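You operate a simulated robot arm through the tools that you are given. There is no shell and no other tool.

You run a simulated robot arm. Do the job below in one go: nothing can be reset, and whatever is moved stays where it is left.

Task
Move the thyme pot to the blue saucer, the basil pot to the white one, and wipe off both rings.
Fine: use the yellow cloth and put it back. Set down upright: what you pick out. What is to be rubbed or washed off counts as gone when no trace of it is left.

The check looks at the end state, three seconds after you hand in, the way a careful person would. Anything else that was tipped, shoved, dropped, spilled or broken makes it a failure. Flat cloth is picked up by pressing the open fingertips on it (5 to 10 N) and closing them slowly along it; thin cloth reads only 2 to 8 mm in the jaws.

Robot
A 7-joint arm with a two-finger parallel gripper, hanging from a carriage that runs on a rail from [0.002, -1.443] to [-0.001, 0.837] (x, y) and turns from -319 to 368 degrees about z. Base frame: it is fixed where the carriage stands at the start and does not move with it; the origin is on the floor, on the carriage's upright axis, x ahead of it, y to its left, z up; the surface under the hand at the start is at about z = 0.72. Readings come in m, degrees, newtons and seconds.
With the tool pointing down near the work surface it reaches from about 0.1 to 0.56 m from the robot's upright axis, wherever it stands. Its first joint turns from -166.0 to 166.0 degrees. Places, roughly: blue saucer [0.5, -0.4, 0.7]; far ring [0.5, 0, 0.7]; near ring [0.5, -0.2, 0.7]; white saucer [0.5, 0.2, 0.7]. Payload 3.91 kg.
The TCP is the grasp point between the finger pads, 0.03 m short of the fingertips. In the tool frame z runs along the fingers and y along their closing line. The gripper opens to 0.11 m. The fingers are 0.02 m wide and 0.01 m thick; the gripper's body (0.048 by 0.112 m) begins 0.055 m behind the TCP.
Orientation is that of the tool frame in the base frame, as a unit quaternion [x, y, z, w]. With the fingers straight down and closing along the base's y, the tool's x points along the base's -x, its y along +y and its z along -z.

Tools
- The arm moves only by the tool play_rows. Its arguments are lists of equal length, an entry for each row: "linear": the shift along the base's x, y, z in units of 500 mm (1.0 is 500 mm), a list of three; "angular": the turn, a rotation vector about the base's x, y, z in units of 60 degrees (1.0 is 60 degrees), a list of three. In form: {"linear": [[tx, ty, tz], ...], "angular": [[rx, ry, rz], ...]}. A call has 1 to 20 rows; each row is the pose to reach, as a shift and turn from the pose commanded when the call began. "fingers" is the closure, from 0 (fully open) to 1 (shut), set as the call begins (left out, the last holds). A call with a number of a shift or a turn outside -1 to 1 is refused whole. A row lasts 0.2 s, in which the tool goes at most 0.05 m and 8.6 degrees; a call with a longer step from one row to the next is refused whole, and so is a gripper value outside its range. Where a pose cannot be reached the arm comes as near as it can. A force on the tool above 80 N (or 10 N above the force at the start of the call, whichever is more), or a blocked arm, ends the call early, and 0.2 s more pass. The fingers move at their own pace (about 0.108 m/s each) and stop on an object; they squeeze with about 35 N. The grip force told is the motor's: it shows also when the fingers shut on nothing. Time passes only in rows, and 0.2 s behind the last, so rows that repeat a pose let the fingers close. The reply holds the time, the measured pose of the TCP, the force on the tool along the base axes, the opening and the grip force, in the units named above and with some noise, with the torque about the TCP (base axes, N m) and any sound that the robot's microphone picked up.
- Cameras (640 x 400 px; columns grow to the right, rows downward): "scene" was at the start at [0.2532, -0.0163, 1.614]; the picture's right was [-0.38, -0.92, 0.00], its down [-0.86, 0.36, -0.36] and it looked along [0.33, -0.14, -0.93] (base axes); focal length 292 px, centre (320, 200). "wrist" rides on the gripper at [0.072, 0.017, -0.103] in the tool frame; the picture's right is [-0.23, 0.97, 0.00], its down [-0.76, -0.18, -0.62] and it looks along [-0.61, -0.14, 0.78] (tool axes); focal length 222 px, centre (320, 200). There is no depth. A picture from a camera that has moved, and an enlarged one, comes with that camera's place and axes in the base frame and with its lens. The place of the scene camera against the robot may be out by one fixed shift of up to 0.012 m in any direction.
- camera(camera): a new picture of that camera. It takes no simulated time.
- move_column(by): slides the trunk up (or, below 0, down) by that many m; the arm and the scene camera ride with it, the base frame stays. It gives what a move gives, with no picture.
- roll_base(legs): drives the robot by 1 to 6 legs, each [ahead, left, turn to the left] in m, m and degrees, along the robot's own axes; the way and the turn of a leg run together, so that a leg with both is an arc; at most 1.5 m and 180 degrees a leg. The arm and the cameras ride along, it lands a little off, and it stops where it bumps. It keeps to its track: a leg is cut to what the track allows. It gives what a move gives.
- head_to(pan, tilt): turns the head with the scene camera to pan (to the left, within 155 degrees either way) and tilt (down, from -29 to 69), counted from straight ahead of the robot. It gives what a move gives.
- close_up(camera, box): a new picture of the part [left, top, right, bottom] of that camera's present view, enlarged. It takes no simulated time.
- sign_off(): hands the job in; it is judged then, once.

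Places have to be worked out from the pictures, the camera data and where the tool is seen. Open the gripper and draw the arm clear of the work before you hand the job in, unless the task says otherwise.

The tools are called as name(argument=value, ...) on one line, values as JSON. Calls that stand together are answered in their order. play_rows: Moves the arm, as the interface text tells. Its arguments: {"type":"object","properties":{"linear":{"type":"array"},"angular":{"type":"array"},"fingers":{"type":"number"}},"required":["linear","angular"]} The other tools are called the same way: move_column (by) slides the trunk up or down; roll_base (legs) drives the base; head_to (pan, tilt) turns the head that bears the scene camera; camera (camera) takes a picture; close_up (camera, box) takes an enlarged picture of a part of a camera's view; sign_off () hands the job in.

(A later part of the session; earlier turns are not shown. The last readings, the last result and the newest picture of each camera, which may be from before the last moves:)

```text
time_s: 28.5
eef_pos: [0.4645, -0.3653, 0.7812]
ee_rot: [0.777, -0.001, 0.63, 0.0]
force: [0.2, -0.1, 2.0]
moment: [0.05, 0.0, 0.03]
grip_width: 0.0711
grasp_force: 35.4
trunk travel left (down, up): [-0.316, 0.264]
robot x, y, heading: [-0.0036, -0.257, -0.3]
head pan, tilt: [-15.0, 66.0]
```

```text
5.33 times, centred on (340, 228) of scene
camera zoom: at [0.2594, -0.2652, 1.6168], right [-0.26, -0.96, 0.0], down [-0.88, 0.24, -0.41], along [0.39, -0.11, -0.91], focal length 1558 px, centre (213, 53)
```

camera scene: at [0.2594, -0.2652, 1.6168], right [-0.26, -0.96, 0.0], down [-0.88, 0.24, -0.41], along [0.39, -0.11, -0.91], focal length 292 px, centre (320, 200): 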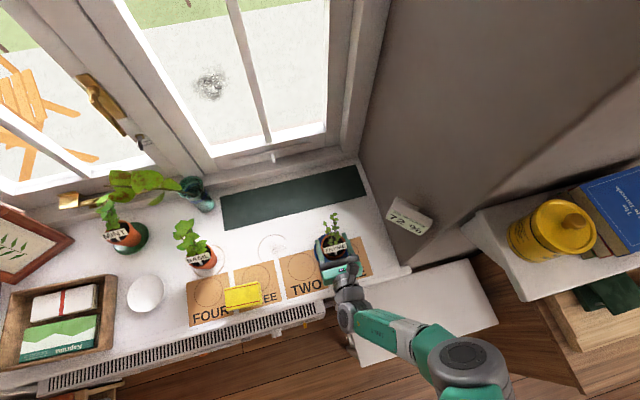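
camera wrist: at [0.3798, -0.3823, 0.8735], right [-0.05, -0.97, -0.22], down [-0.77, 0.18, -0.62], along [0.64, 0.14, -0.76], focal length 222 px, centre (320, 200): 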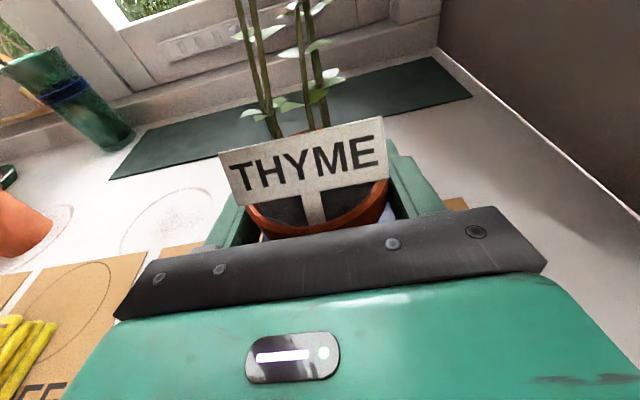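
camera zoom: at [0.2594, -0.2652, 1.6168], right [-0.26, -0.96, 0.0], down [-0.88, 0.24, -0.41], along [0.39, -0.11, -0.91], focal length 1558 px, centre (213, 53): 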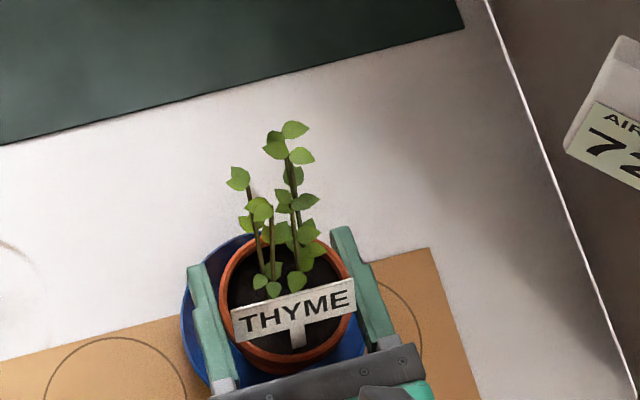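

By the projected centres, the pot sits roughly 3–4 mm toward -y/-x of the dish centre. I'll lift slightly, shift it (+2.5 mm, +3.5 mm), and set it down again.

play_rows(linear=[[0, 0, 0.008], [0.005, 0.007, 0.008], [0.005, 0.007, 0.008]], angular=[[0, 0, 0], [0, 0, 0], [0, 0, 0]])

close_up(camera="scene", box=[300, 205, 380, 255])

```text
time_s: 29.3
eef_pos: [0.4671, -0.3613, 0.783]
ee_rot: [0.777, -0.002, 0.63, 0.0]
force: [-0.6, 0.7, -2.7]
moment: [-0.03, -0.01, -0.02]
grip_width: 0.0709
grasp_force: 34.9
trunk travel left (down, up): [-0.316, 0.264]
robot x, y, heading: [0.0004, -0.2523, -0.4]
head pan, tilt: [-15.0, 66.0]
```

```text
8.00 times, centred on (340, 230) of scene
camera zoom: at [0.2592, -0.2652, 1.6167], right [-0.26, -0.96, 0.0], down [-0.88, 0.24, -0.41], along [0.39, -0.11, -0.91], focal length 2337 px, centre (160, -40)
```

zoom: 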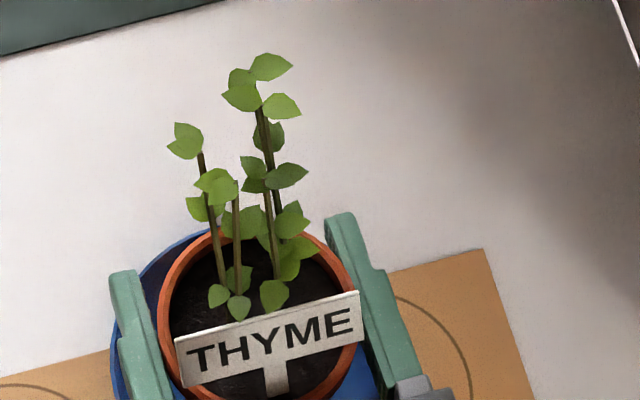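

Now the pot is centred over the dish. I'll lower it to contact again.

play_rows(linear=[[0, 0, -0.004], [0, 0, -0.006], [0, 0, -0.006]], angular=[[0, 0, 0], [0, 0, 0], [0, 0, 0]])

```text
time_s: 30.1
eef_pos: [0.4649, -0.3612, 0.7823]
ee_rot: [0.777, -0.001, 0.63, 0.0]
force: [-0.4, 0.9, -2.9]
moment: [0.03, -0.03, 0.0]
grip_width: 0.071
grasp_force: 35.2
trunk travel left (down, up): [-0.316, 0.264]
robot x, y, heading: [-0.0002, -0.2566, -0.4]
head pan, tilt: [-15.0, 66.0]
```

No contact yet, so I'll lower another 1.5 mm.

play_rows(linear=[[0, 0, -0.003], [0, 0, -0.003]], angular=[[0, 0, 0], [0, 0, 0]])

```text
time_s: 30.7
eef_pos: [0.4681, -0.3627, 0.7812]
ee_rot: [0.776, -0.002, 0.63, 0.001]
force: [-1.7, -0.4, 4.7]
moment: [-0.05, 0.13, -0.01]
grip_width: 0.0711
grasp_force: 34.8
trunk travel left (down, up): [-0.316, 0.264]
robot x, y, heading: [0.0006, -0.2549, -0.3]
head pan, tilt: [-15.0, 66.0]
```

The pot is resting with light contact (about 5 N). I'll open the fingers part way to release it.

play_rows(linear=[[0, 0, 0], [0, 0, 0], [0, 0, 0]], angular=[[0, 0, 0], [0, 0, 0], [0, 0, 0]], fingers=0.15)

close_up(camera="scene", box=[300, 205, 380, 255])

camera(camera="wrist")

```text
time_s: 31.5
eef_pos: [0.4677, -0.3625, 0.7818]
ee_rot: [0.776, 0.0, 0.63, -0.001]
force: [-0.1, -0.3, -0.2]
moment: [0.03, 0.01, 0.0]
grip_width: 0.0938
grasp_force: 0.0
trunk travel left (down, up): [-0.316, 0.264]
robot x, y, heading: [-0.0009, -0.2569, -0.1]
head pan, tilt: [-15.0, 66.0]
```

```text
8.00 times, centred on (340, 230) of scene
camera zoom: at [0.2592, -0.2652, 1.6168], right [-0.26, -0.96, 0.0], down [-0.88, 0.24, -0.41], along [0.39, -0.11, -0.91], focal length 2337 px, centre (160, -40)
```

zoom: 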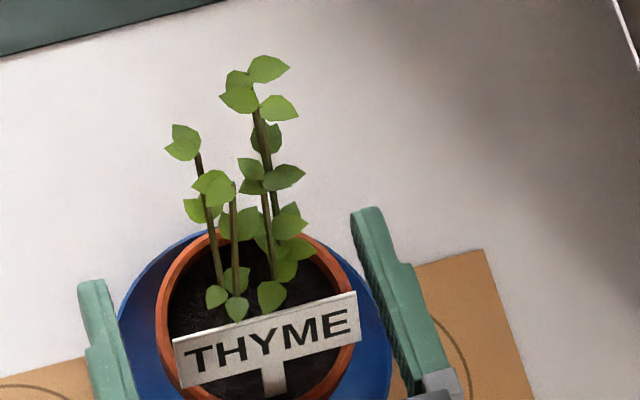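

```text
taken
camera wrist: at [0.3816, -0.3785, 0.8733], right [-0.05, -0.97, -0.22], down [-0.77, 0.18, -0.62], along [0.64, 0.14, -0.76], focal length 222 px, centre (320, 200)
```

wrist: 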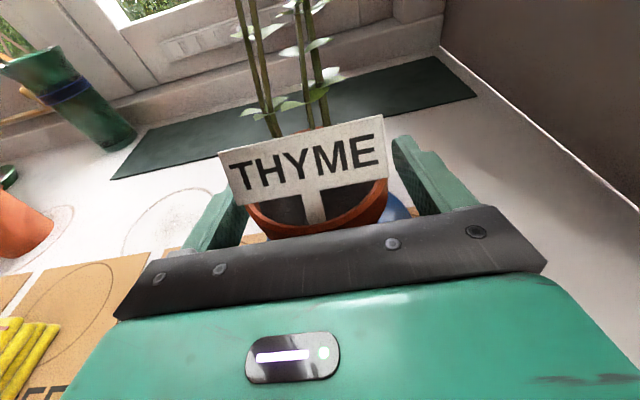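

The pot stands upright and centred in the blue saucer. I'll back the open fingers straight out along -x and then raise.

play_rows(linear=[[-0.03, 0, 0], [-0.07, 0, 0], [-0.12, 0, 0.005], [-0.17, 0, 0.02], [-0.2, 0, 0.06], [-0.2, 0, 0.12], [-0.2, 0, 0.18], [-0.2, 0, 0.24], [-0.2, 0, 0.24]], angular=[[0, 0, 0], [0, 0, 0], [0, 0, 0], [0, 0, 0], [0, 0, 0], [0, 0, 0], [0, 0, 0], [0, 0, 0], [0, 0, 0]])

camera(camera="scene")

close_up(camera="scene", box=[220, 190, 400, 302])

camera(camera="wrist")

```text
time_s: 33.5
eef_pos: [0.3796, -0.3679, 0.9004]
ee_rot: [0.777, -0.001, 0.63, 0.0]
force: [0.0, -0.5, -0.8]
moment: [0.03, -0.01, -0.02]
grip_width: 0.0932
grasp_force: 0.0
out of reach, approached as far as the arm can: row 5, 6, 7, 8, 9
trunk travel left (down, up): [-0.316, 0.264]
robot x, y, heading: [0.0001, -0.2521, -0.2]
head pan, tilt: [-15.0, 66.0]
```

```text
taken
camera scene: at [0.2593, -0.2652, 1.6168], right [-0.26, -0.96, 0.0], down [-0.88, 0.24, -0.41], along [0.39, -0.11, -0.91], focal length 292 px, centre (320, 200)
```

scene: 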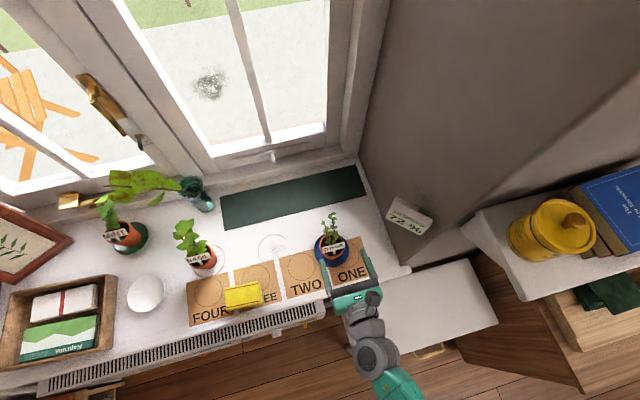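

```text
3.56 times, centred on (310, 246) of scene
camera zoom: at [0.2593, -0.2652, 1.6168], right [-0.26, -0.96, 0.0], down [-0.88, 0.24, -0.41], along [0.39, -0.11, -0.91], focal length 1039 px, centre (356, 36)
```

zoom: 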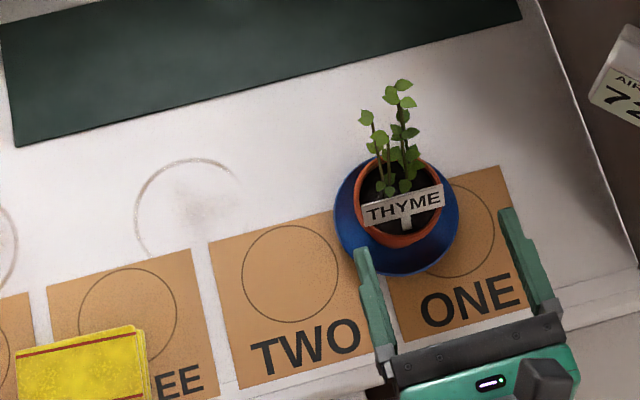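

```text
taken
camera wrist: at [0.2937, -0.3844, 0.9925], right [-0.05, -0.97, -0.22], down [-0.77, 0.18, -0.62], along [0.64, 0.14, -0.76], focal length 222 px, centre (320, 200)
```

wrist: 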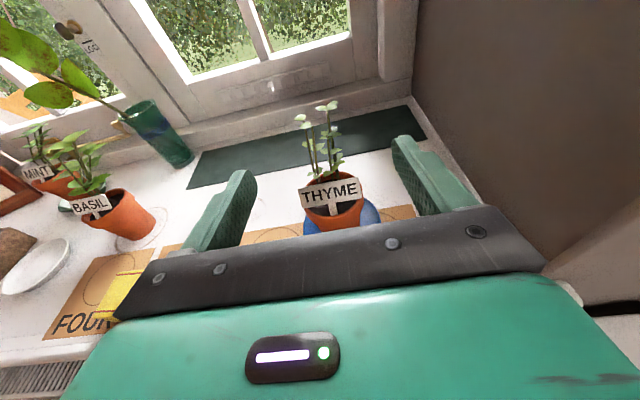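

The thyme pot is done. Now I'll roll the carriage to about y = 0.10 to serve the basil pot and white saucer; the hand at z = 0.90, x = 0.38 passes clear of everything.

roll_base(legs=[[0, 0.355, 0]])

head_to(pan=5, tilt=62)

camera(camera="scene")

camera(camera="wrist")

```text
time_s: 35.8
eef_pos: [0.3794, -0.0217, 0.8994]
ee_rot: [0.777, -0.001, 0.629, 0.0]
force: [-0.1, 0.5, -0.6]
moment: [0.02, 0.05, -0.04]
grip_width: 0.0936
grasp_force: 0.1
trunk travel left (down, up): [-0.316, 0.264]
robot x, y, heading: [0.0021, 0.0934, -0.3]
head pan, tilt: [-15.0, 66.0]
```

```text
time_s: 36.6
eef_pos: [0.378, -0.0212, 0.8998]
ee_rot: [0.777, -0.002, 0.63, 0.0]
force: [-0.5, 0.2, 0.4]
moment: [0.02, -0.02, -0.01]
grip_width: 0.0934
grasp_force: 0.0
trunk travel left (down, up): [-0.316, 0.264]
robot x, y, heading: [0.0011, 0.0956, -0.5]
head pan, tilt: [5.0, 62.0]
```

```text
taken
camera scene: at [0.2655, 0.1024, 1.6211], right [0.08, -1.0, 0.0], down [-0.88, -0.07, -0.47], along [0.47, 0.04, -0.88], focal length 292 px, centre (320, 200)
```

scene: 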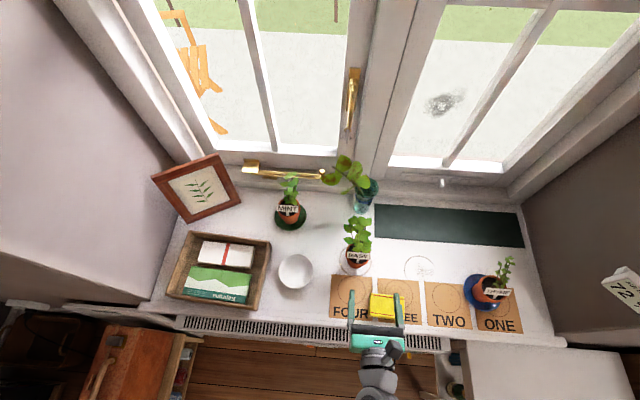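

```text
taken
camera wrist: at [0.2928, -0.0379, 0.9921], right [-0.05, -0.97, -0.22], down [-0.77, 0.18, -0.62], along [0.64, 0.14, -0.76], focal length 222 px, centre (320, 200)
```

wrist: 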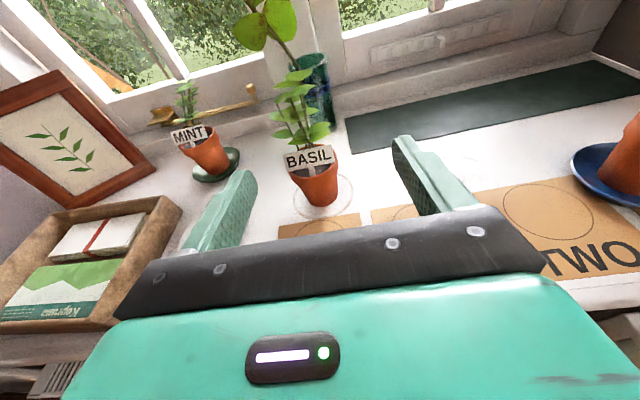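

close_up(camera="scene", box=[260, 200, 420, 300])

close_up(camera="wrist", box=[200, 40, 440, 190])

close_up(camera="scene", box=[150, 220, 330, 332])

```text
4.00 times, centred on (340, 250) of scene
camera zoom: at [0.2655, 0.1024, 1.6211], right [0.08, -1.0, 0.0], down [-0.88, -0.07, -0.47], along [0.47, 0.04, -0.88], focal length 1169 px, centre (240, 0)
```

zoom: 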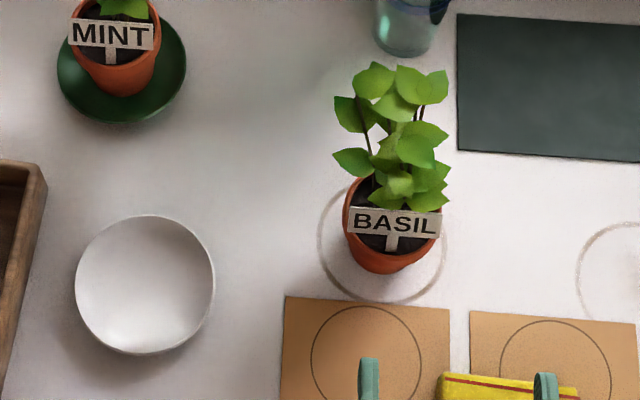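

```text
2.67 times, centred on (320, 115) of wrist
camera zoom: at [0.2928, -0.0379, 0.9921], right [-0.05, -0.97, -0.22], down [-0.77, 0.18, -0.62], along [0.64, 0.14, -0.76], focal length 592 px, centre (320, 427)
```

zoom: 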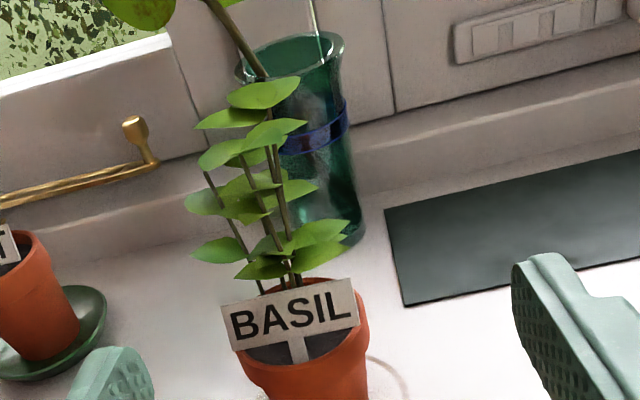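

```text
3.56 times, centred on (240, 276) of scene
camera zoom: at [0.2655, 0.1024, 1.6211], right [0.08, -1.0, 0.0], down [-0.88, -0.07, -0.47], along [0.47, 0.04, -0.88], focal length 1039 px, centre (604, -70)
```

zoom: 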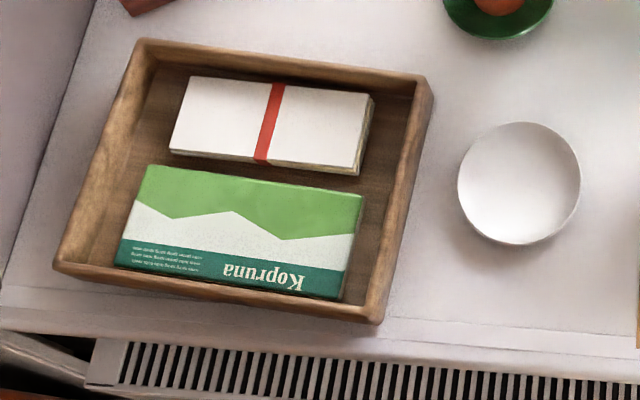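

The basil rim is near (0.536, 0.006), with a corrected white saucer centre near (0.487, 0.186). I'll open fully, bring the hand in line with the basil at low height but short of it, and refine.

play_rows(linear=[[0.02, 0.02, -0.02], [0.05, 0.04, -0.06], [0.08, 0.055, -0.11], [0.1, 0.055, -0.16], [0.1, 0.055, -0.2], [0.1, 0.055, -0.2]], angular=[[0, 0, 0], [0, 0, 0], [0, 0, 0], [0, 0, 0], [0, 0, 0], [0, 0, 0]], fingers=0)

camera(camera="wrist")

close_up(camera="scene", box=[280, 200, 440, 300])

```text
time_s: 38.0
eef_pos: [0.4283, 0.0074, 0.7985]
ee_rot: [0.776, -0.001, 0.63, -0.001]
force: [0.2, 0.0, 0.0]
moment: [-0.02, -0.01, 0.02]
grip_width: 0.1102
grasp_force: 0.1
trunk travel left (down, up): [-0.316, 0.264]
robot x, y, heading: [-0.0012, 0.0922, -0.2]
head pan, tilt: [5.0, 62.0]
```

```text
taken
camera wrist: at [0.342, -0.0102, 0.892], right [-0.05, -0.97, -0.22], down [-0.77, 0.18, -0.62], along [0.64, 0.14, -0.76], focal length 222 px, centre (320, 200)
```

wrist: 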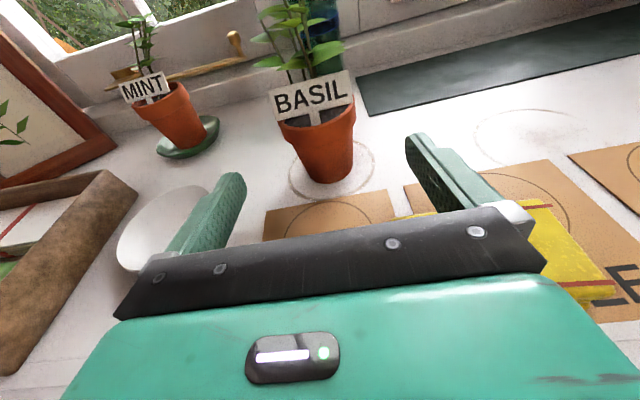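

```text
4.00 times, centred on (360, 250) of scene
camera zoom: at [0.2655, 0.1025, 1.6211], right [0.08, -1.0, 0.0], down [-0.88, -0.07, -0.47], along [0.47, 0.04, -0.88], focal length 1169 px, centre (160, 0)
```

zoom: 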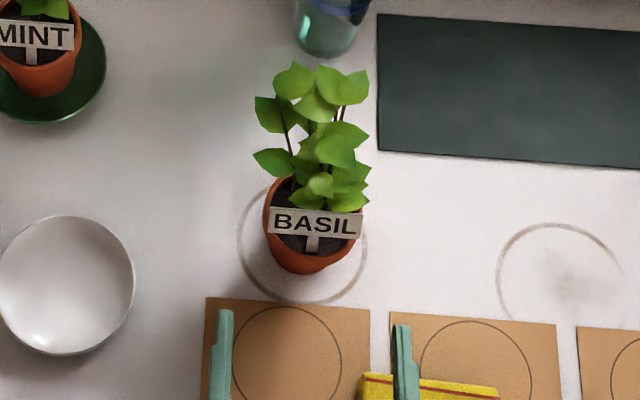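

Let me zoom in on the wrist view to refine the basil position.

close_up(camera="wrist", box=[240, 60, 400, 160])

close_up(camera="wrist", box=[240, 110, 400, 210])

```text
4.00 times, centred on (320, 110) of wrist
camera zoom: at [0.342, -0.0102, 0.892], right [-0.05, -0.97, -0.22], down [-0.77, 0.18, -0.62], along [0.64, 0.14, -0.76], focal length 888 px, centre (320, 560)
```

zoom: 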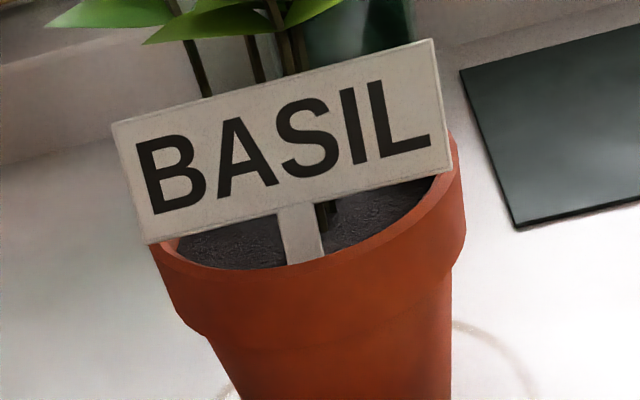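

```text
4.00 times, centred on (320, 160) of wrist
camera zoom: at [0.342, -0.0102, 0.892], right [-0.05, -0.97, -0.22], down [-0.77, 0.18, -0.62], along [0.64, 0.14, -0.76], focal length 888 px, centre (320, 360)
```

zoom: 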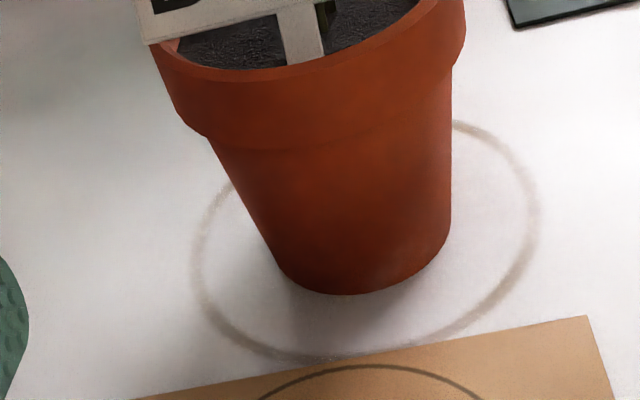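

The basil pot centre refines to about (0.535, 0.007), aligned with the tool axis within about 1 mm. I'll lower to z = 0.775 and advance most of the way.

play_rows(linear=[[0, 0.002, -0.025], [0, 0.002, -0.047], [0.05, 0.002, -0.047], [0.1, 0.002, -0.047], [0.14, 0.002, -0.047], [0.17, 0.002, -0.047], [0.17, 0.002, -0.047]], angular=[[0, 0, 0], [0, 0, 0], [0, 0, 0], [0, 0, 0], [0, 0, 0], [0, 0, 0], [0, 0, 0]])

camera(camera="wrist")

close_up(camera="scene", box=[280, 200, 440, 300])

```text
time_s: 39.6
eef_pos: [0.5138, 0.0068, 0.7759]
ee_rot: [0.777, -0.001, 0.629, 0.0]
force: [-0.5, 0.7, 0.6]
moment: [0.01, 0.0, 0.0]
grip_width: 0.1098
grasp_force: 0.1
trunk travel left (down, up): [-0.316, 0.264]
robot x, y, heading: [0.0054, 0.093, -0.3]
head pan, tilt: [5.0, 62.0]
```

```text
taken
camera wrist: at [0.4276, -0.0094, 0.8686], right [-0.05, -0.97, -0.22], down [-0.77, 0.18, -0.62], along [0.64, 0.14, -0.76], focal length 222 px, centre (320, 200)
```

wrist: 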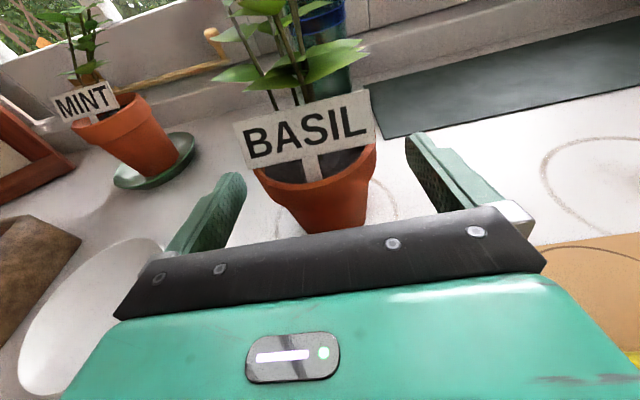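

```text
4.00 times, centred on (360, 250) of scene
camera zoom: at [0.2656, 0.1025, 1.6211], right [0.08, -1.0, 0.0], down [-0.88, -0.07, -0.47], along [0.47, 0.04, -0.88], focal length 1169 px, centre (160, 0)
```

zoom: 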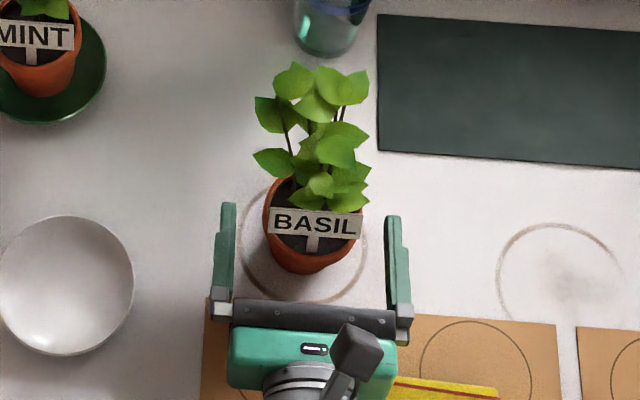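

The pot centre is about 20 mm ahead of the TCP and well centred. I'll advance 19 mm and close.

play_rows(linear=[[0.02, 0, 0], [0.038, 0, 0], [0.038, 0, 0]], angular=[[0, 0, 0], [0, 0, 0], [0, 0, 0]])

camera(camera="wrist")

play_rows(linear=[[0, 0, 0], [0, 0, 0], [0, 0, 0], [0, 0, 0]], angular=[[0, 0, 0], [0, 0, 0], [0, 0, 0], [0, 0, 0]], fingers=0.6)

camera(camera="wrist")

close_up(camera="scene", box=[280, 200, 440, 300])

```text
time_s: 40.4
eef_pos: [0.5327, 0.0077, 0.777]
ee_rot: [0.777, -0.003, 0.629, 0.001]
force: [-0.1, 0.2, -0.1]
moment: [-0.01, 0.03, -0.04]
grip_width: 0.11
grasp_force: 0.0
trunk travel left (down, up): [-0.316, 0.264]
robot x, y, heading: [-0.0005, 0.0905, -0.2]
head pan, tilt: [5.0, 62.0]
```

```text
taken
camera wrist: at [0.4474, -0.009, 0.8689], right [-0.05, -0.97, -0.22], down [-0.77, 0.18, -0.62], along [0.64, 0.14, -0.76], focal length 222 px, centre (320, 200)
```

wrist: 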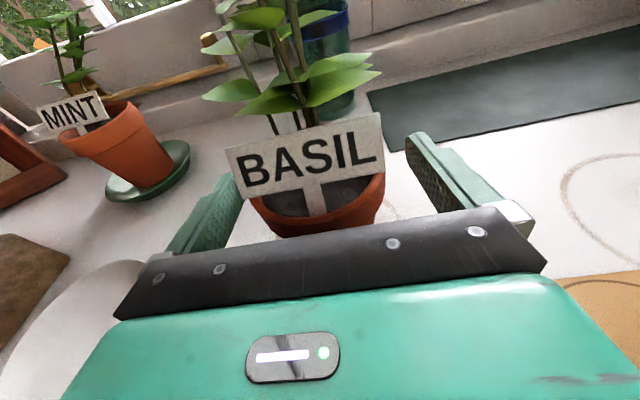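

```text
time_s: 41.4
eef_pos: [0.5333, 0.0065, 0.7759]
ee_rot: [0.777, -0.001, 0.63, 0.0]
force: [0.1, -0.6, -0.5]
moment: [-0.01, -0.01, 0.02]
grip_width: 0.0709
grasp_force: 35.5
trunk travel left (down, up): [-0.316, 0.264]
robot x, y, heading: [0.0027, 0.0941, -0.4]
head pan, tilt: [5.0, 62.0]
```

```text
taken
camera wrist: at [0.4472, -0.0092, 0.8689], right [-0.05, -0.97, -0.22], down [-0.77, 0.18, -0.62], along [0.64, 0.14, -0.76], focal length 222 px, centre (320, 200)
```

wrist: 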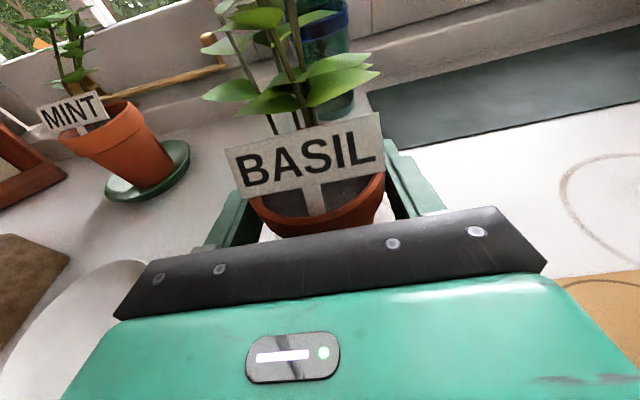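

```text
4.00 times, centred on (360, 250) of scene
camera zoom: at [0.2655, 0.1024, 1.6211], right [0.08, -1.0, 0.0], down [-0.88, -0.07, -0.47], along [0.47, 0.04, -0.88], focal length 1169 px, centre (160, 0)
```

zoom: 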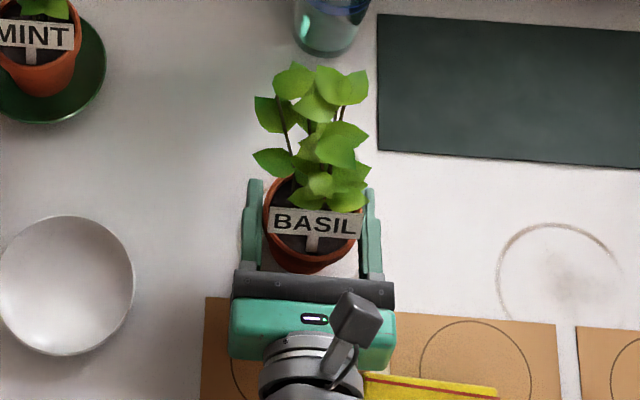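

Gripped at 71 mm without moving the pot. I'll lift 5 cm and check.

play_rows(linear=[[0, 0, 0.02], [0, 0, 0.05], [0, 0, 0.08], [0, 0, 0.1], [0, 0, 0.1]], angular=[[0, 0, 0], [0, 0, 0], [0, 0, 0], [0, 0, 0], [0, 0, 0]])

camera(camera="scene")

```text
time_s: 42.6
eef_pos: [0.5322, 0.0068, 0.8261]
ee_rot: [0.777, -0.002, 0.63, 0.001]
force: [0.4, 0.4, -2.9]
moment: [0.01, 0.04, -0.01]
grip_width: 0.0711
grasp_force: 34.8
trunk travel left (down, up): [-0.316, 0.264]
robot x, y, heading: [0.0015, 0.0932, -0.6]
head pan, tilt: [5.0, 62.0]
```

```text
taken
camera scene: at [0.2654, 0.1025, 1.621], right [0.08, -1.0, 0.0], down [-0.88, -0.07, -0.47], along [0.47, 0.04, -0.88], focal length 292 px, centre (320, 200)
```

scene: 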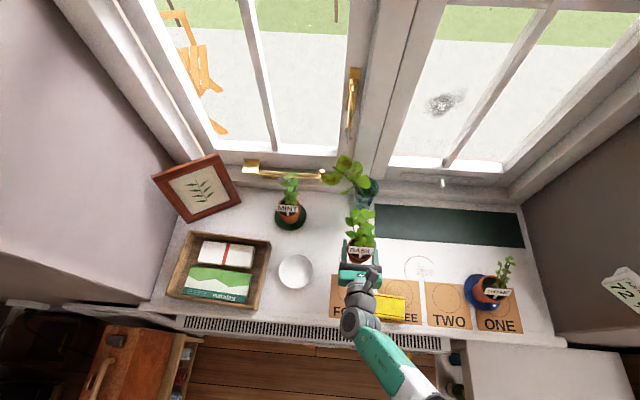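

It is clear of the sill. I'll draw it back in x and carry it over to the white saucer at this height.

play_rows(linear=[[-0.04, 0.02, 0], [-0.07, 0.07, 0], [-0.09, 0.13, 0], [-0.094, 0.19, 0], [-0.094, 0.25, 0], [-0.094, 0.31, 0], [-0.094, 0.35, 0], [-0.094, 0.362, 0], [-0.094, 0.362, 0]], angular=[[0, 0, 0], [0, 0, 0], [0, 0, 0], [0, 0, 0], [0, 0, 0], [0, 0, 0], [0, 0, 0], [0, 0, 0], [0, 0, 0]])

close_up(camera="scene", box=[220, 200, 380, 300])

camera(camera="wrist")

```text
time_s: 44.6
eef_pos: [0.4868, 0.1888, 0.8262]
ee_rot: [0.777, -0.002, 0.63, 0.001]
force: [-0.3, -0.2, -2.9]
moment: [-0.01, 0.02, -0.02]
grip_width: 0.0709
grasp_force: 35.0
trunk travel left (down, up): [-0.316, 0.264]
robot x, y, heading: [-0.0006, 0.0935, -0.4]
head pan, tilt: [5.0, 62.0]
```

```text
4.00 times, centred on (300, 250) of scene
camera zoom: at [0.2654, 0.1024, 1.621], right [0.08, -1.0, 0.0], down [-0.88, -0.07, -0.47], along [0.47, 0.04, -0.88], focal length 1169 px, centre (400, 0)
```

zoom: 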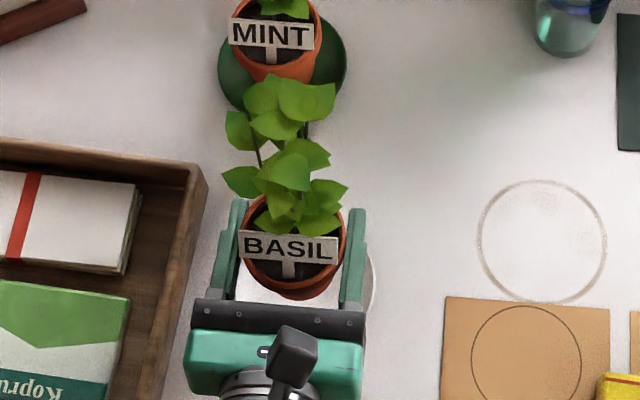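

```text
taken
camera wrist: at [0.4002, 0.1717, 0.9188], right [-0.05, -0.97, -0.22], down [-0.77, 0.18, -0.62], along [0.64, 0.14, -0.76], focal length 222 px, centre (320, 200)
```

wrist: 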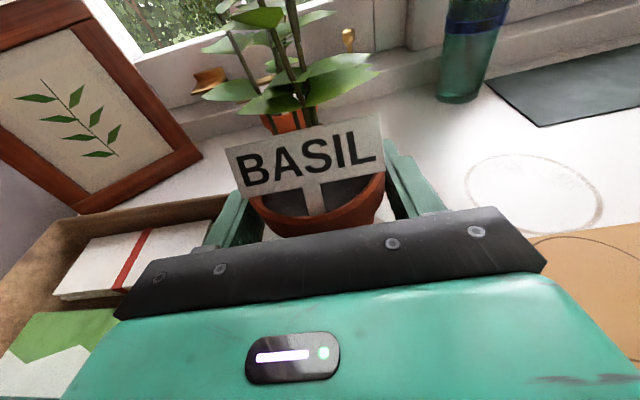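

The pot is within about 3 mm of the saucer centre. I'll nudge it (-2.5 mm x, -1 mm y) while lowering to just above the dish, then recheck.

play_rows(linear=[[-0.005, -0.002, -0.02], [-0.005, -0.002, -0.05], [-0.005, -0.002, -0.07], [-0.005, -0.002, -0.07]], angular=[[0, 0, 0], [0, 0, 0], [0, 0, 0], [0, 0, 0]])

close_up(camera="scene", box=[250, 230, 340, 286])

close_up(camera="scene", box=[220, 200, 380, 300])

```text
time_s: 45.6
eef_pos: [0.4847, 0.1878, 0.7938]
ee_rot: [0.778, -0.001, 0.629, 0.0]
force: [-0.8, -0.7, -2.8]
moment: [0.0, -0.01, -0.01]
grip_width: 0.071
grasp_force: 35.2
trunk travel left (down, up): [-0.316, 0.264]
robot x, y, heading: [-0.0009, 0.0921, -0.3]
head pan, tilt: [5.0, 62.0]
```

```text
7.11 times, centred on (295, 258) of scene
camera zoom: at [0.2654, 0.1024, 1.621], right [0.08, -1.0, 0.0], down [-0.88, -0.07, -0.47], along [0.47, 0.04, -0.88], focal length 2078 px, centre (498, -212)
```

zoom: 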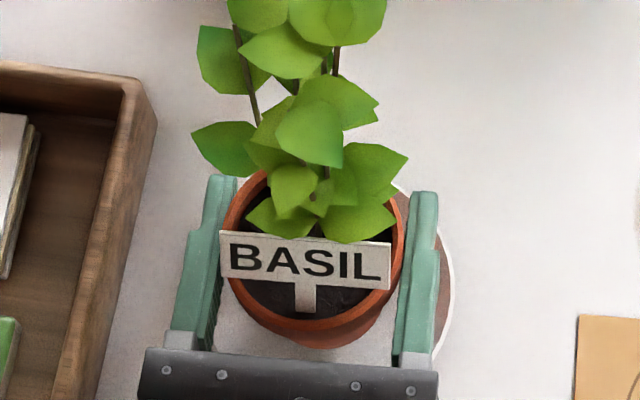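

```text
4.00 times, centred on (300, 250) of scene
camera zoom: at [0.2654, 0.1024, 1.621], right [0.08, -1.0, 0.0], down [-0.88, -0.07, -0.47], along [0.47, 0.04, -0.88], focal length 1169 px, centre (400, 0)
```

zoom: 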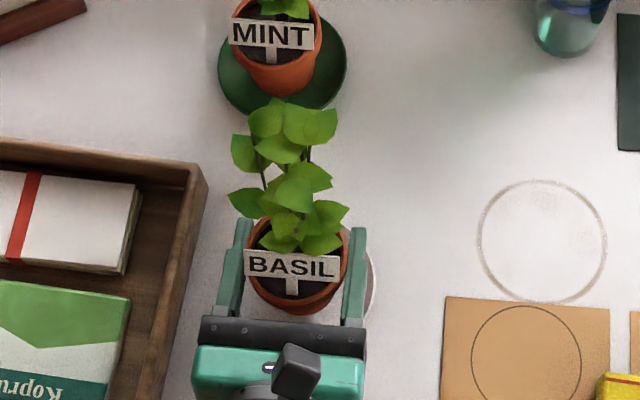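

Well centred (within about 1 mm). I'll lower with a 1 mm -y trim, then step to contact.

play_rows(linear=[[0, -0.002, -0.008], [0, -0.002, -0.014], [0, -0.002, -0.014]], angular=[[0, 0, 0], [0, 0, 0], [0, 0, 0]])

play_rows(linear=[[0, 0, -0.004], [0, 0, -0.004]], angular=[[0, 0, 0], [0, 0, 0]])

```text
time_s: 46.4
eef_pos: [0.4845, 0.1873, 0.7839]
ee_rot: [0.777, -0.001, 0.629, 0.0]
force: [0.2, -0.8, -2.9]
moment: [0.0, 0.0, -0.02]
grip_width: 0.0712
grasp_force: 35.1
trunk travel left (down, up): [-0.316, 0.264]
robot x, y, heading: [-0.0018, 0.0951, -0.6]
head pan, tilt: [5.0, 62.0]
```

```text
time_s: 47.0
eef_pos: [0.4832, 0.1867, 0.7826]
ee_rot: [0.777, -0.002, 0.629, 0.0]
force: [-1.1, -0.9, -3.1]
moment: [0.0, 0.04, 0.03]
grip_width: 0.0708
grasp_force: 34.9
trunk travel left (down, up): [-0.316, 0.264]
robot x, y, heading: [-0.0004, 0.0927, -0.3]
head pan, tilt: [5.0, 62.0]
```

No contact yet, so I'll continue in 1–1.5 mm steps.

play_rows(linear=[[0, 0, -0.003], [0, 0, -0.003]], angular=[[0, 0, 0], [0, 0, 0]])

play_rows(linear=[[0, 0, -0.002], [0, 0, -0.002]], angular=[[0, 0, 0], [0, 0, 0]])

```text
time_s: 47.6
eef_pos: [0.4836, 0.1857, 0.7821]
ee_rot: [0.776, -0.002, 0.63, 0.001]
force: [-2.7, -1.9, 9.3]
moment: [-0.12, 0.2, -0.02]
grip_width: 0.0711
grasp_force: 35.6
trunk travel left (down, up): [-0.316, 0.264]
robot x, y, heading: [-0.0017, 0.0915, -0.7]
head pan, tilt: [5.0, 62.0]
```

```text
time_s: 48.2
eef_pos: [0.4837, 0.1855, 0.7816]
ee_rot: [0.777, -0.001, 0.629, 0.0]
force: [-6.9, -0.6, 23.0]
moment: [-0.15, 0.45, -0.01]
grip_width: 0.071
grasp_force: 35.1
trunk travel left (down, up): [-0.316, 0.264]
robot x, y, heading: [0.0019, 0.0922, -0.2]
head pan, tilt: [5.0, 62.0]
```

Contact was found at about z = 0.781. I'll ease up about 1 mm to unload, then check the view before releasing.

play_rows(linear=[[0, 0, 0.003], [0, 0, 0.003]], angular=[[0, 0, 0], [0, 0, 0]])

close_up(camera="scene", box=[250, 230, 340, 286])

```text
time_s: 48.8
eef_pos: [0.4838, 0.1855, 0.7817]
ee_rot: [0.777, -0.001, 0.629, 0.0]
force: [1.4, 0.6, 1.5]
moment: [-0.07, -0.12, -0.03]
grip_width: 0.0711
grasp_force: 35.2
trunk travel left (down, up): [-0.316, 0.264]
robot x, y, heading: [-0.0015, 0.0936, -0.4]
head pan, tilt: [5.0, 62.0]
```

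```text
7.11 times, centred on (295, 258) of scene
camera zoom: at [0.2657, 0.1025, 1.6209], right [0.08, -1.0, 0.0], down [-0.88, -0.07, -0.47], along [0.47, 0.04, -0.88], focal length 2078 px, centre (498, -212)
```

zoom: 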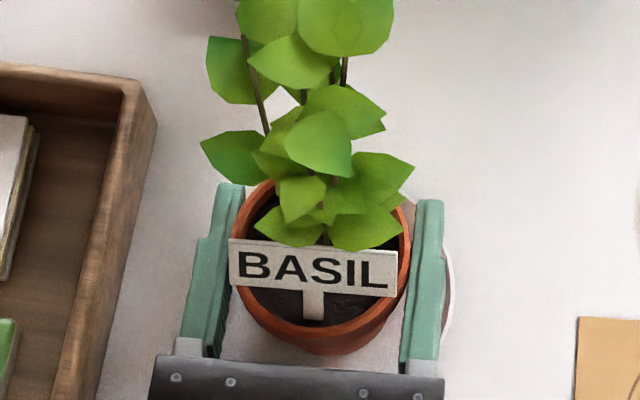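

The pot is centred in the white saucer and only lightly loaded. I'll open the fingers part way to release.

play_rows(linear=[[0, 0, 0], [0, 0, 0], [0, 0, 0]], angular=[[0, 0, 0], [0, 0, 0], [0, 0, 0]], fingers=0.15)

close_up(camera="scene", box=[250, 230, 340, 286])

camera(camera="wrist")

```text
time_s: 49.6
eef_pos: [0.4833, 0.187, 0.7828]
ee_rot: [0.777, -0.001, 0.629, 0.0]
force: [0.3, -0.4, -0.3]
moment: [0.03, 0.01, 0.04]
grip_width: 0.0934
grasp_force: 0.2
trunk travel left (down, up): [-0.316, 0.264]
robot x, y, heading: [0.0014, 0.0959, -0.5]
head pan, tilt: [5.0, 62.0]
```

```text
7.11 times, centred on (295, 258) of scene
camera zoom: at [0.2655, 0.1025, 1.6211], right [0.08, -1.0, 0.0], down [-0.88, -0.07, -0.47], along [0.47, 0.04, -0.88], focal length 2078 px, centre (498, -212)
```

zoom: 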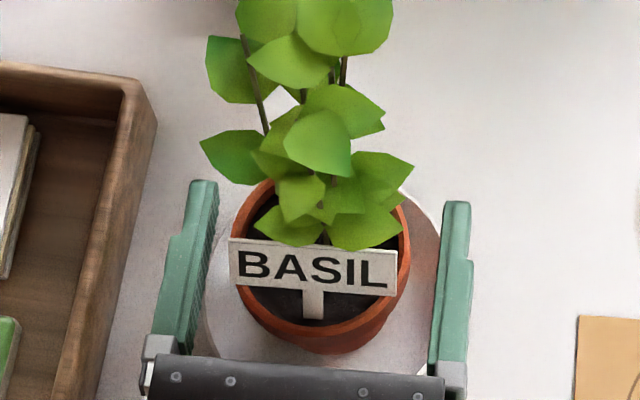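

```text
taken
camera wrist: at [0.3975, 0.1696, 0.8743], right [-0.05, -0.97, -0.22], down [-0.77, 0.18, -0.62], along [0.64, 0.14, -0.76], focal length 222 px, centre (320, 200)
```

wrist: 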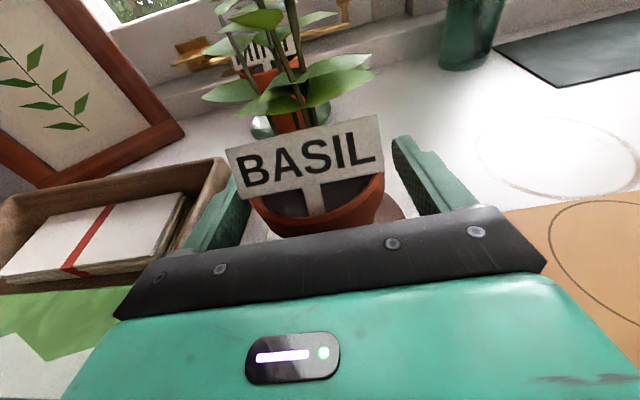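

Basil stands upright in the white saucer. I'll back straight out and raise.

play_rows(linear=[[-0.04, 0, 0], [-0.08, 0, 0], [-0.13, 0, 0.005], [-0.17, 0, 0.02], [-0.18, 0, 0.08], [-0.18, 0, 0.14], [-0.18, 0, 0.2], [-0.18, 0, 0.24], [-0.18, 0, 0.24]], angular=[[0, 0, 0], [0, 0, 0], [0, 0, 0], [0, 0, 0], [0, 0, 0], [0, 0, 0], [0, 0, 0], [0, 0, 0], [0, 0, 0]])

camera(camera="scene")

close_up(camera="scene", box=[320, 220, 480, 320])

```text
time_s: 51.6
eef_pos: [0.3937, 0.1862, 0.902]
ee_rot: [0.777, -0.002, 0.629, 0.001]
force: [0.7, 0.2, 1.1]
moment: [-0.02, -0.01, -0.04]
grip_width: 0.0935
grasp_force: 0.1
trunk travel left (down, up): [-0.316, 0.264]
robot x, y, heading: [-0.0001, 0.0928, -0.5]
head pan, tilt: [5.0, 62.0]
```

```text
taken
camera scene: at [0.2655, 0.1024, 1.6211], right [0.08, -1.0, 0.0], down [-0.88, -0.07, -0.47], along [0.47, 0.04, -0.88], focal length 292 px, centre (320, 200)
```

scene: 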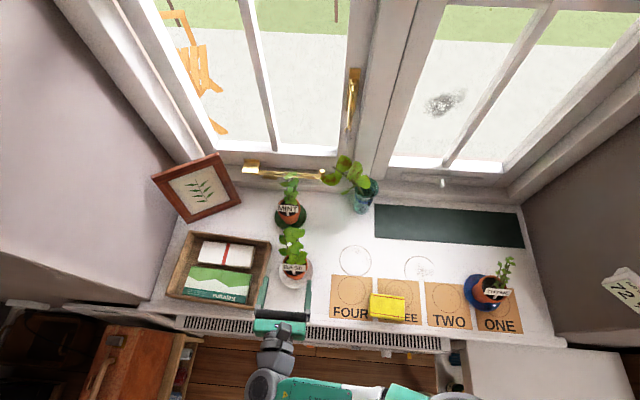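

```text
4.00 times, centred on (400, 270) of scene
camera zoom: at [0.2655, 0.1024, 1.6211], right [0.08, -1.0, 0.0], down [-0.88, -0.07, -0.47], along [0.47, 0.04, -0.88], focal length 1169 px, centre (0, -80)
```

zoom: 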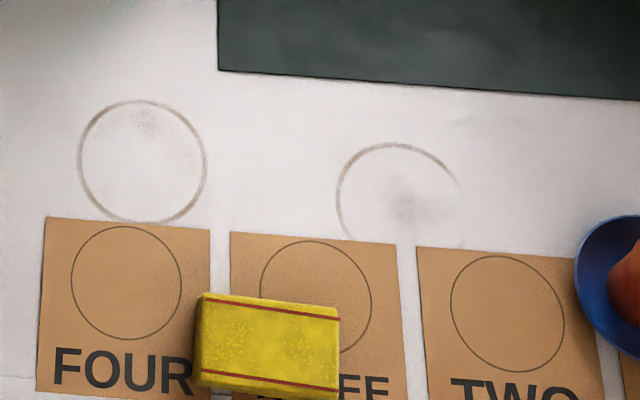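

Both pots are placed. The rings are now visible: the basil ring is centred near (0.539, 0.006) and the thyme ring near (0.521, -0.194), both r ≈ 0.05. I'll raise the hand and roll to y ≈ -0.08 to inspect the cloth.

play_rows(linear=[[0, -0.02, 0.05], [0, -0.05, 0.1], [0, -0.08, 0.16], [0, -0.1, 0.2], [0, -0.1, 0.2]], angular=[[0, 0.1, 0], [0, 0.22, 0], [0, 0.34, 0], [0, 0.46, 0], [0, 0.46, 0]])

roll_base(legs=[[0, -0.175, 0]])

camera(camera="scene")

camera(camera="wrist")

```text
time_s: 52.8
eef_pos: [0.3923, 0.1365, 1.0024]
ee_rot: [0.905, -0.002, 0.425, 0.001]
force: [0.5, 0.1, 0.4]
moment: [-0.01, 0.02, 0.01]
grip_width: 0.0937
grasp_force: 0.1
trunk travel left (down, up): [-0.316, 0.264]
robot x, y, heading: [-0.0002, 0.0919, -0.4]
head pan, tilt: [5.0, 62.0]
```

```text
time_s: 54.3
eef_pos: [0.3918, -0.0405, 1.0015]
ee_rot: [0.904, -0.001, 0.427, 0.001]
force: [-1.6, 0.4, -0.6]
moment: [-0.02, -0.02, 0.0]
grip_width: 0.0935
grasp_force: 0.0
trunk travel left (down, up): [-0.316, 0.264]
robot x, y, heading: [-0.002, -0.0833, -0.3]
head pan, tilt: [5.0, 62.0]
```

```text
taken
camera scene: at [0.2657, -0.0742, 1.6211], right [0.08, -1.0, 0.0], down [-0.88, -0.07, -0.47], along [0.47, 0.04, -0.88], focal length 292 px, centre (320, 200)
```

scene: 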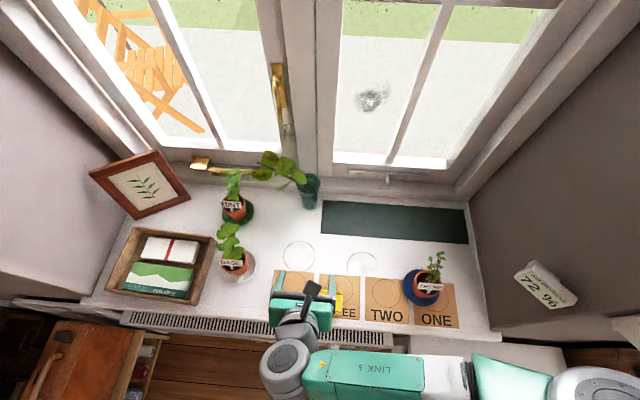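

```text
taken
camera wrist: at [0.359, -0.0565, 1.1229], right [-0.15, -0.97, -0.18], down [-0.96, 0.18, -0.19], along [0.22, 0.14, -0.97], focal length 222 px, centre (320, 200)
```

wrist: 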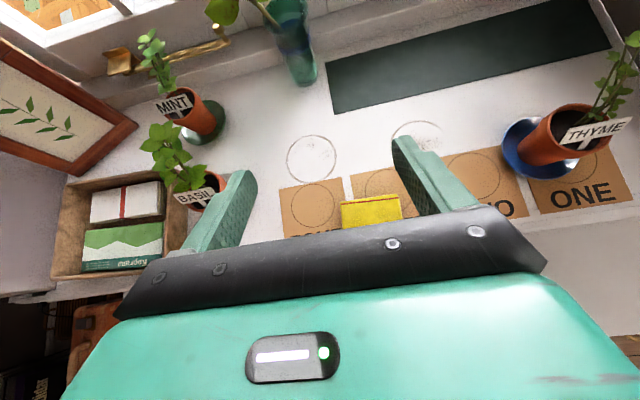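

I'll zoom in on the cloth and rings from the wrist camera.

close_up(camera="wrist", box=[260, 110, 460, 235])

close_up(camera="scene", box=[250, 220, 410, 320])

```text
3.20 times, centred on (360, 172) of wrist
camera zoom: at [0.359, -0.0565, 1.1229], right [-0.15, -0.97, -0.18], down [-0.96, 0.18, -0.19], along [0.22, 0.14, -0.97], focal length 711 px, centre (192, 288)
```

zoom: 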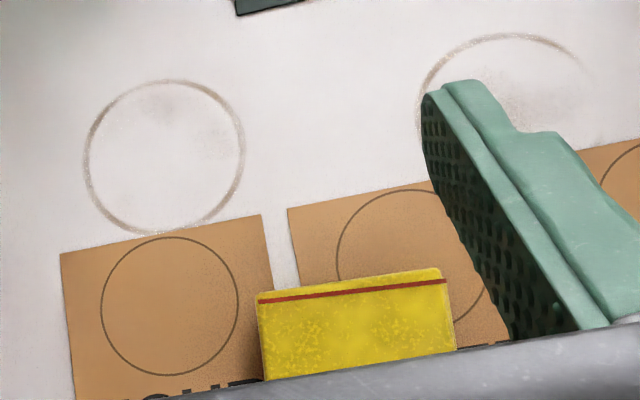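

```text
4.00 times, centred on (330, 270) of scene
camera zoom: at [0.2657, -0.0742, 1.6211], right [0.08, -1.0, 0.0], down [-0.88, -0.07, -0.47], along [0.47, 0.04, -0.88], focal length 1169 px, centre (280, -80)
```

zoom: 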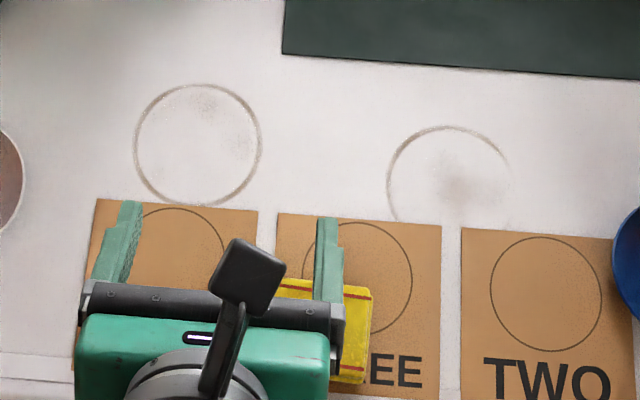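

The cloth looks like a folded pad of about 7 × 9.5 cm. I'll bring the gripper vertical above it for a close inspection.

play_rows(linear=[[0, -0.01, 0], [0, -0.02, 0], [0, -0.03, 0], [0.01, -0.04, -0.03], [0.015, -0.05, -0.06], [0.02, -0.06, -0.1], [0.024, -0.071, -0.14], [0.024, -0.071, -0.14]], angular=[[0, 0.13, 0], [0, 0.26, 0], [0, 0.39, 0], [0, 0.52, 0], [0, 0.65, 0], [0, 0.78, 0], [0, 0.843, 0], [0, 0.843, 0]], fingers=0)

camera(camera="wrist")

camera(camera="scene")

```text
time_s: 56.1
eef_pos: [0.4043, -0.0762, 0.9305]
ee_rot: [1.0, -0.002, -0.001, 0.0]
force: [-0.3, -0.1, -0.4]
moment: [-0.04, 0.02, -0.02]
grip_width: 0.1098
grasp_force: 0.1
trunk travel left (down, up): [-0.316, 0.264]
robot x, y, heading: [0.0017, -0.0849, -0.2]
head pan, tilt: [5.0, 62.0]
```

```text
taken
camera wrist: at [0.4774, -0.093, 1.0337], right [-0.23, -0.97, 0.0], down [-0.76, 0.18, 0.63], along [-0.61, 0.14, -0.78], focal length 222 px, centre (320, 200)
```

wrist: 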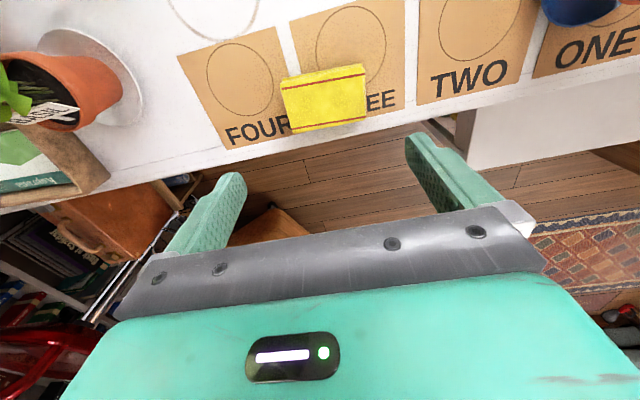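

```text
taken
camera scene: at [0.2657, -0.0742, 1.6211], right [0.08, -1.0, 0.0], down [-0.88, -0.07, -0.47], along [0.47, 0.04, -0.88], focal length 292 px, centre (320, 200)
```

scene: 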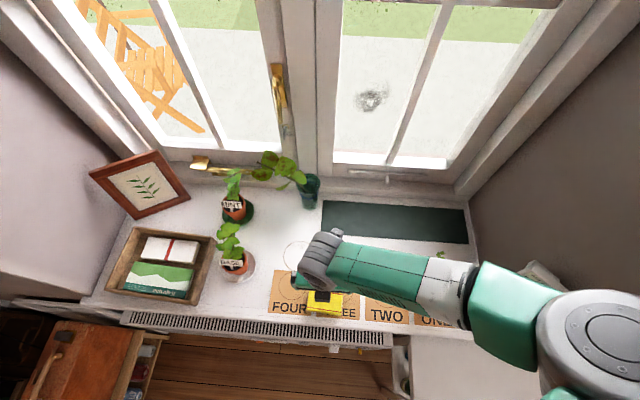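

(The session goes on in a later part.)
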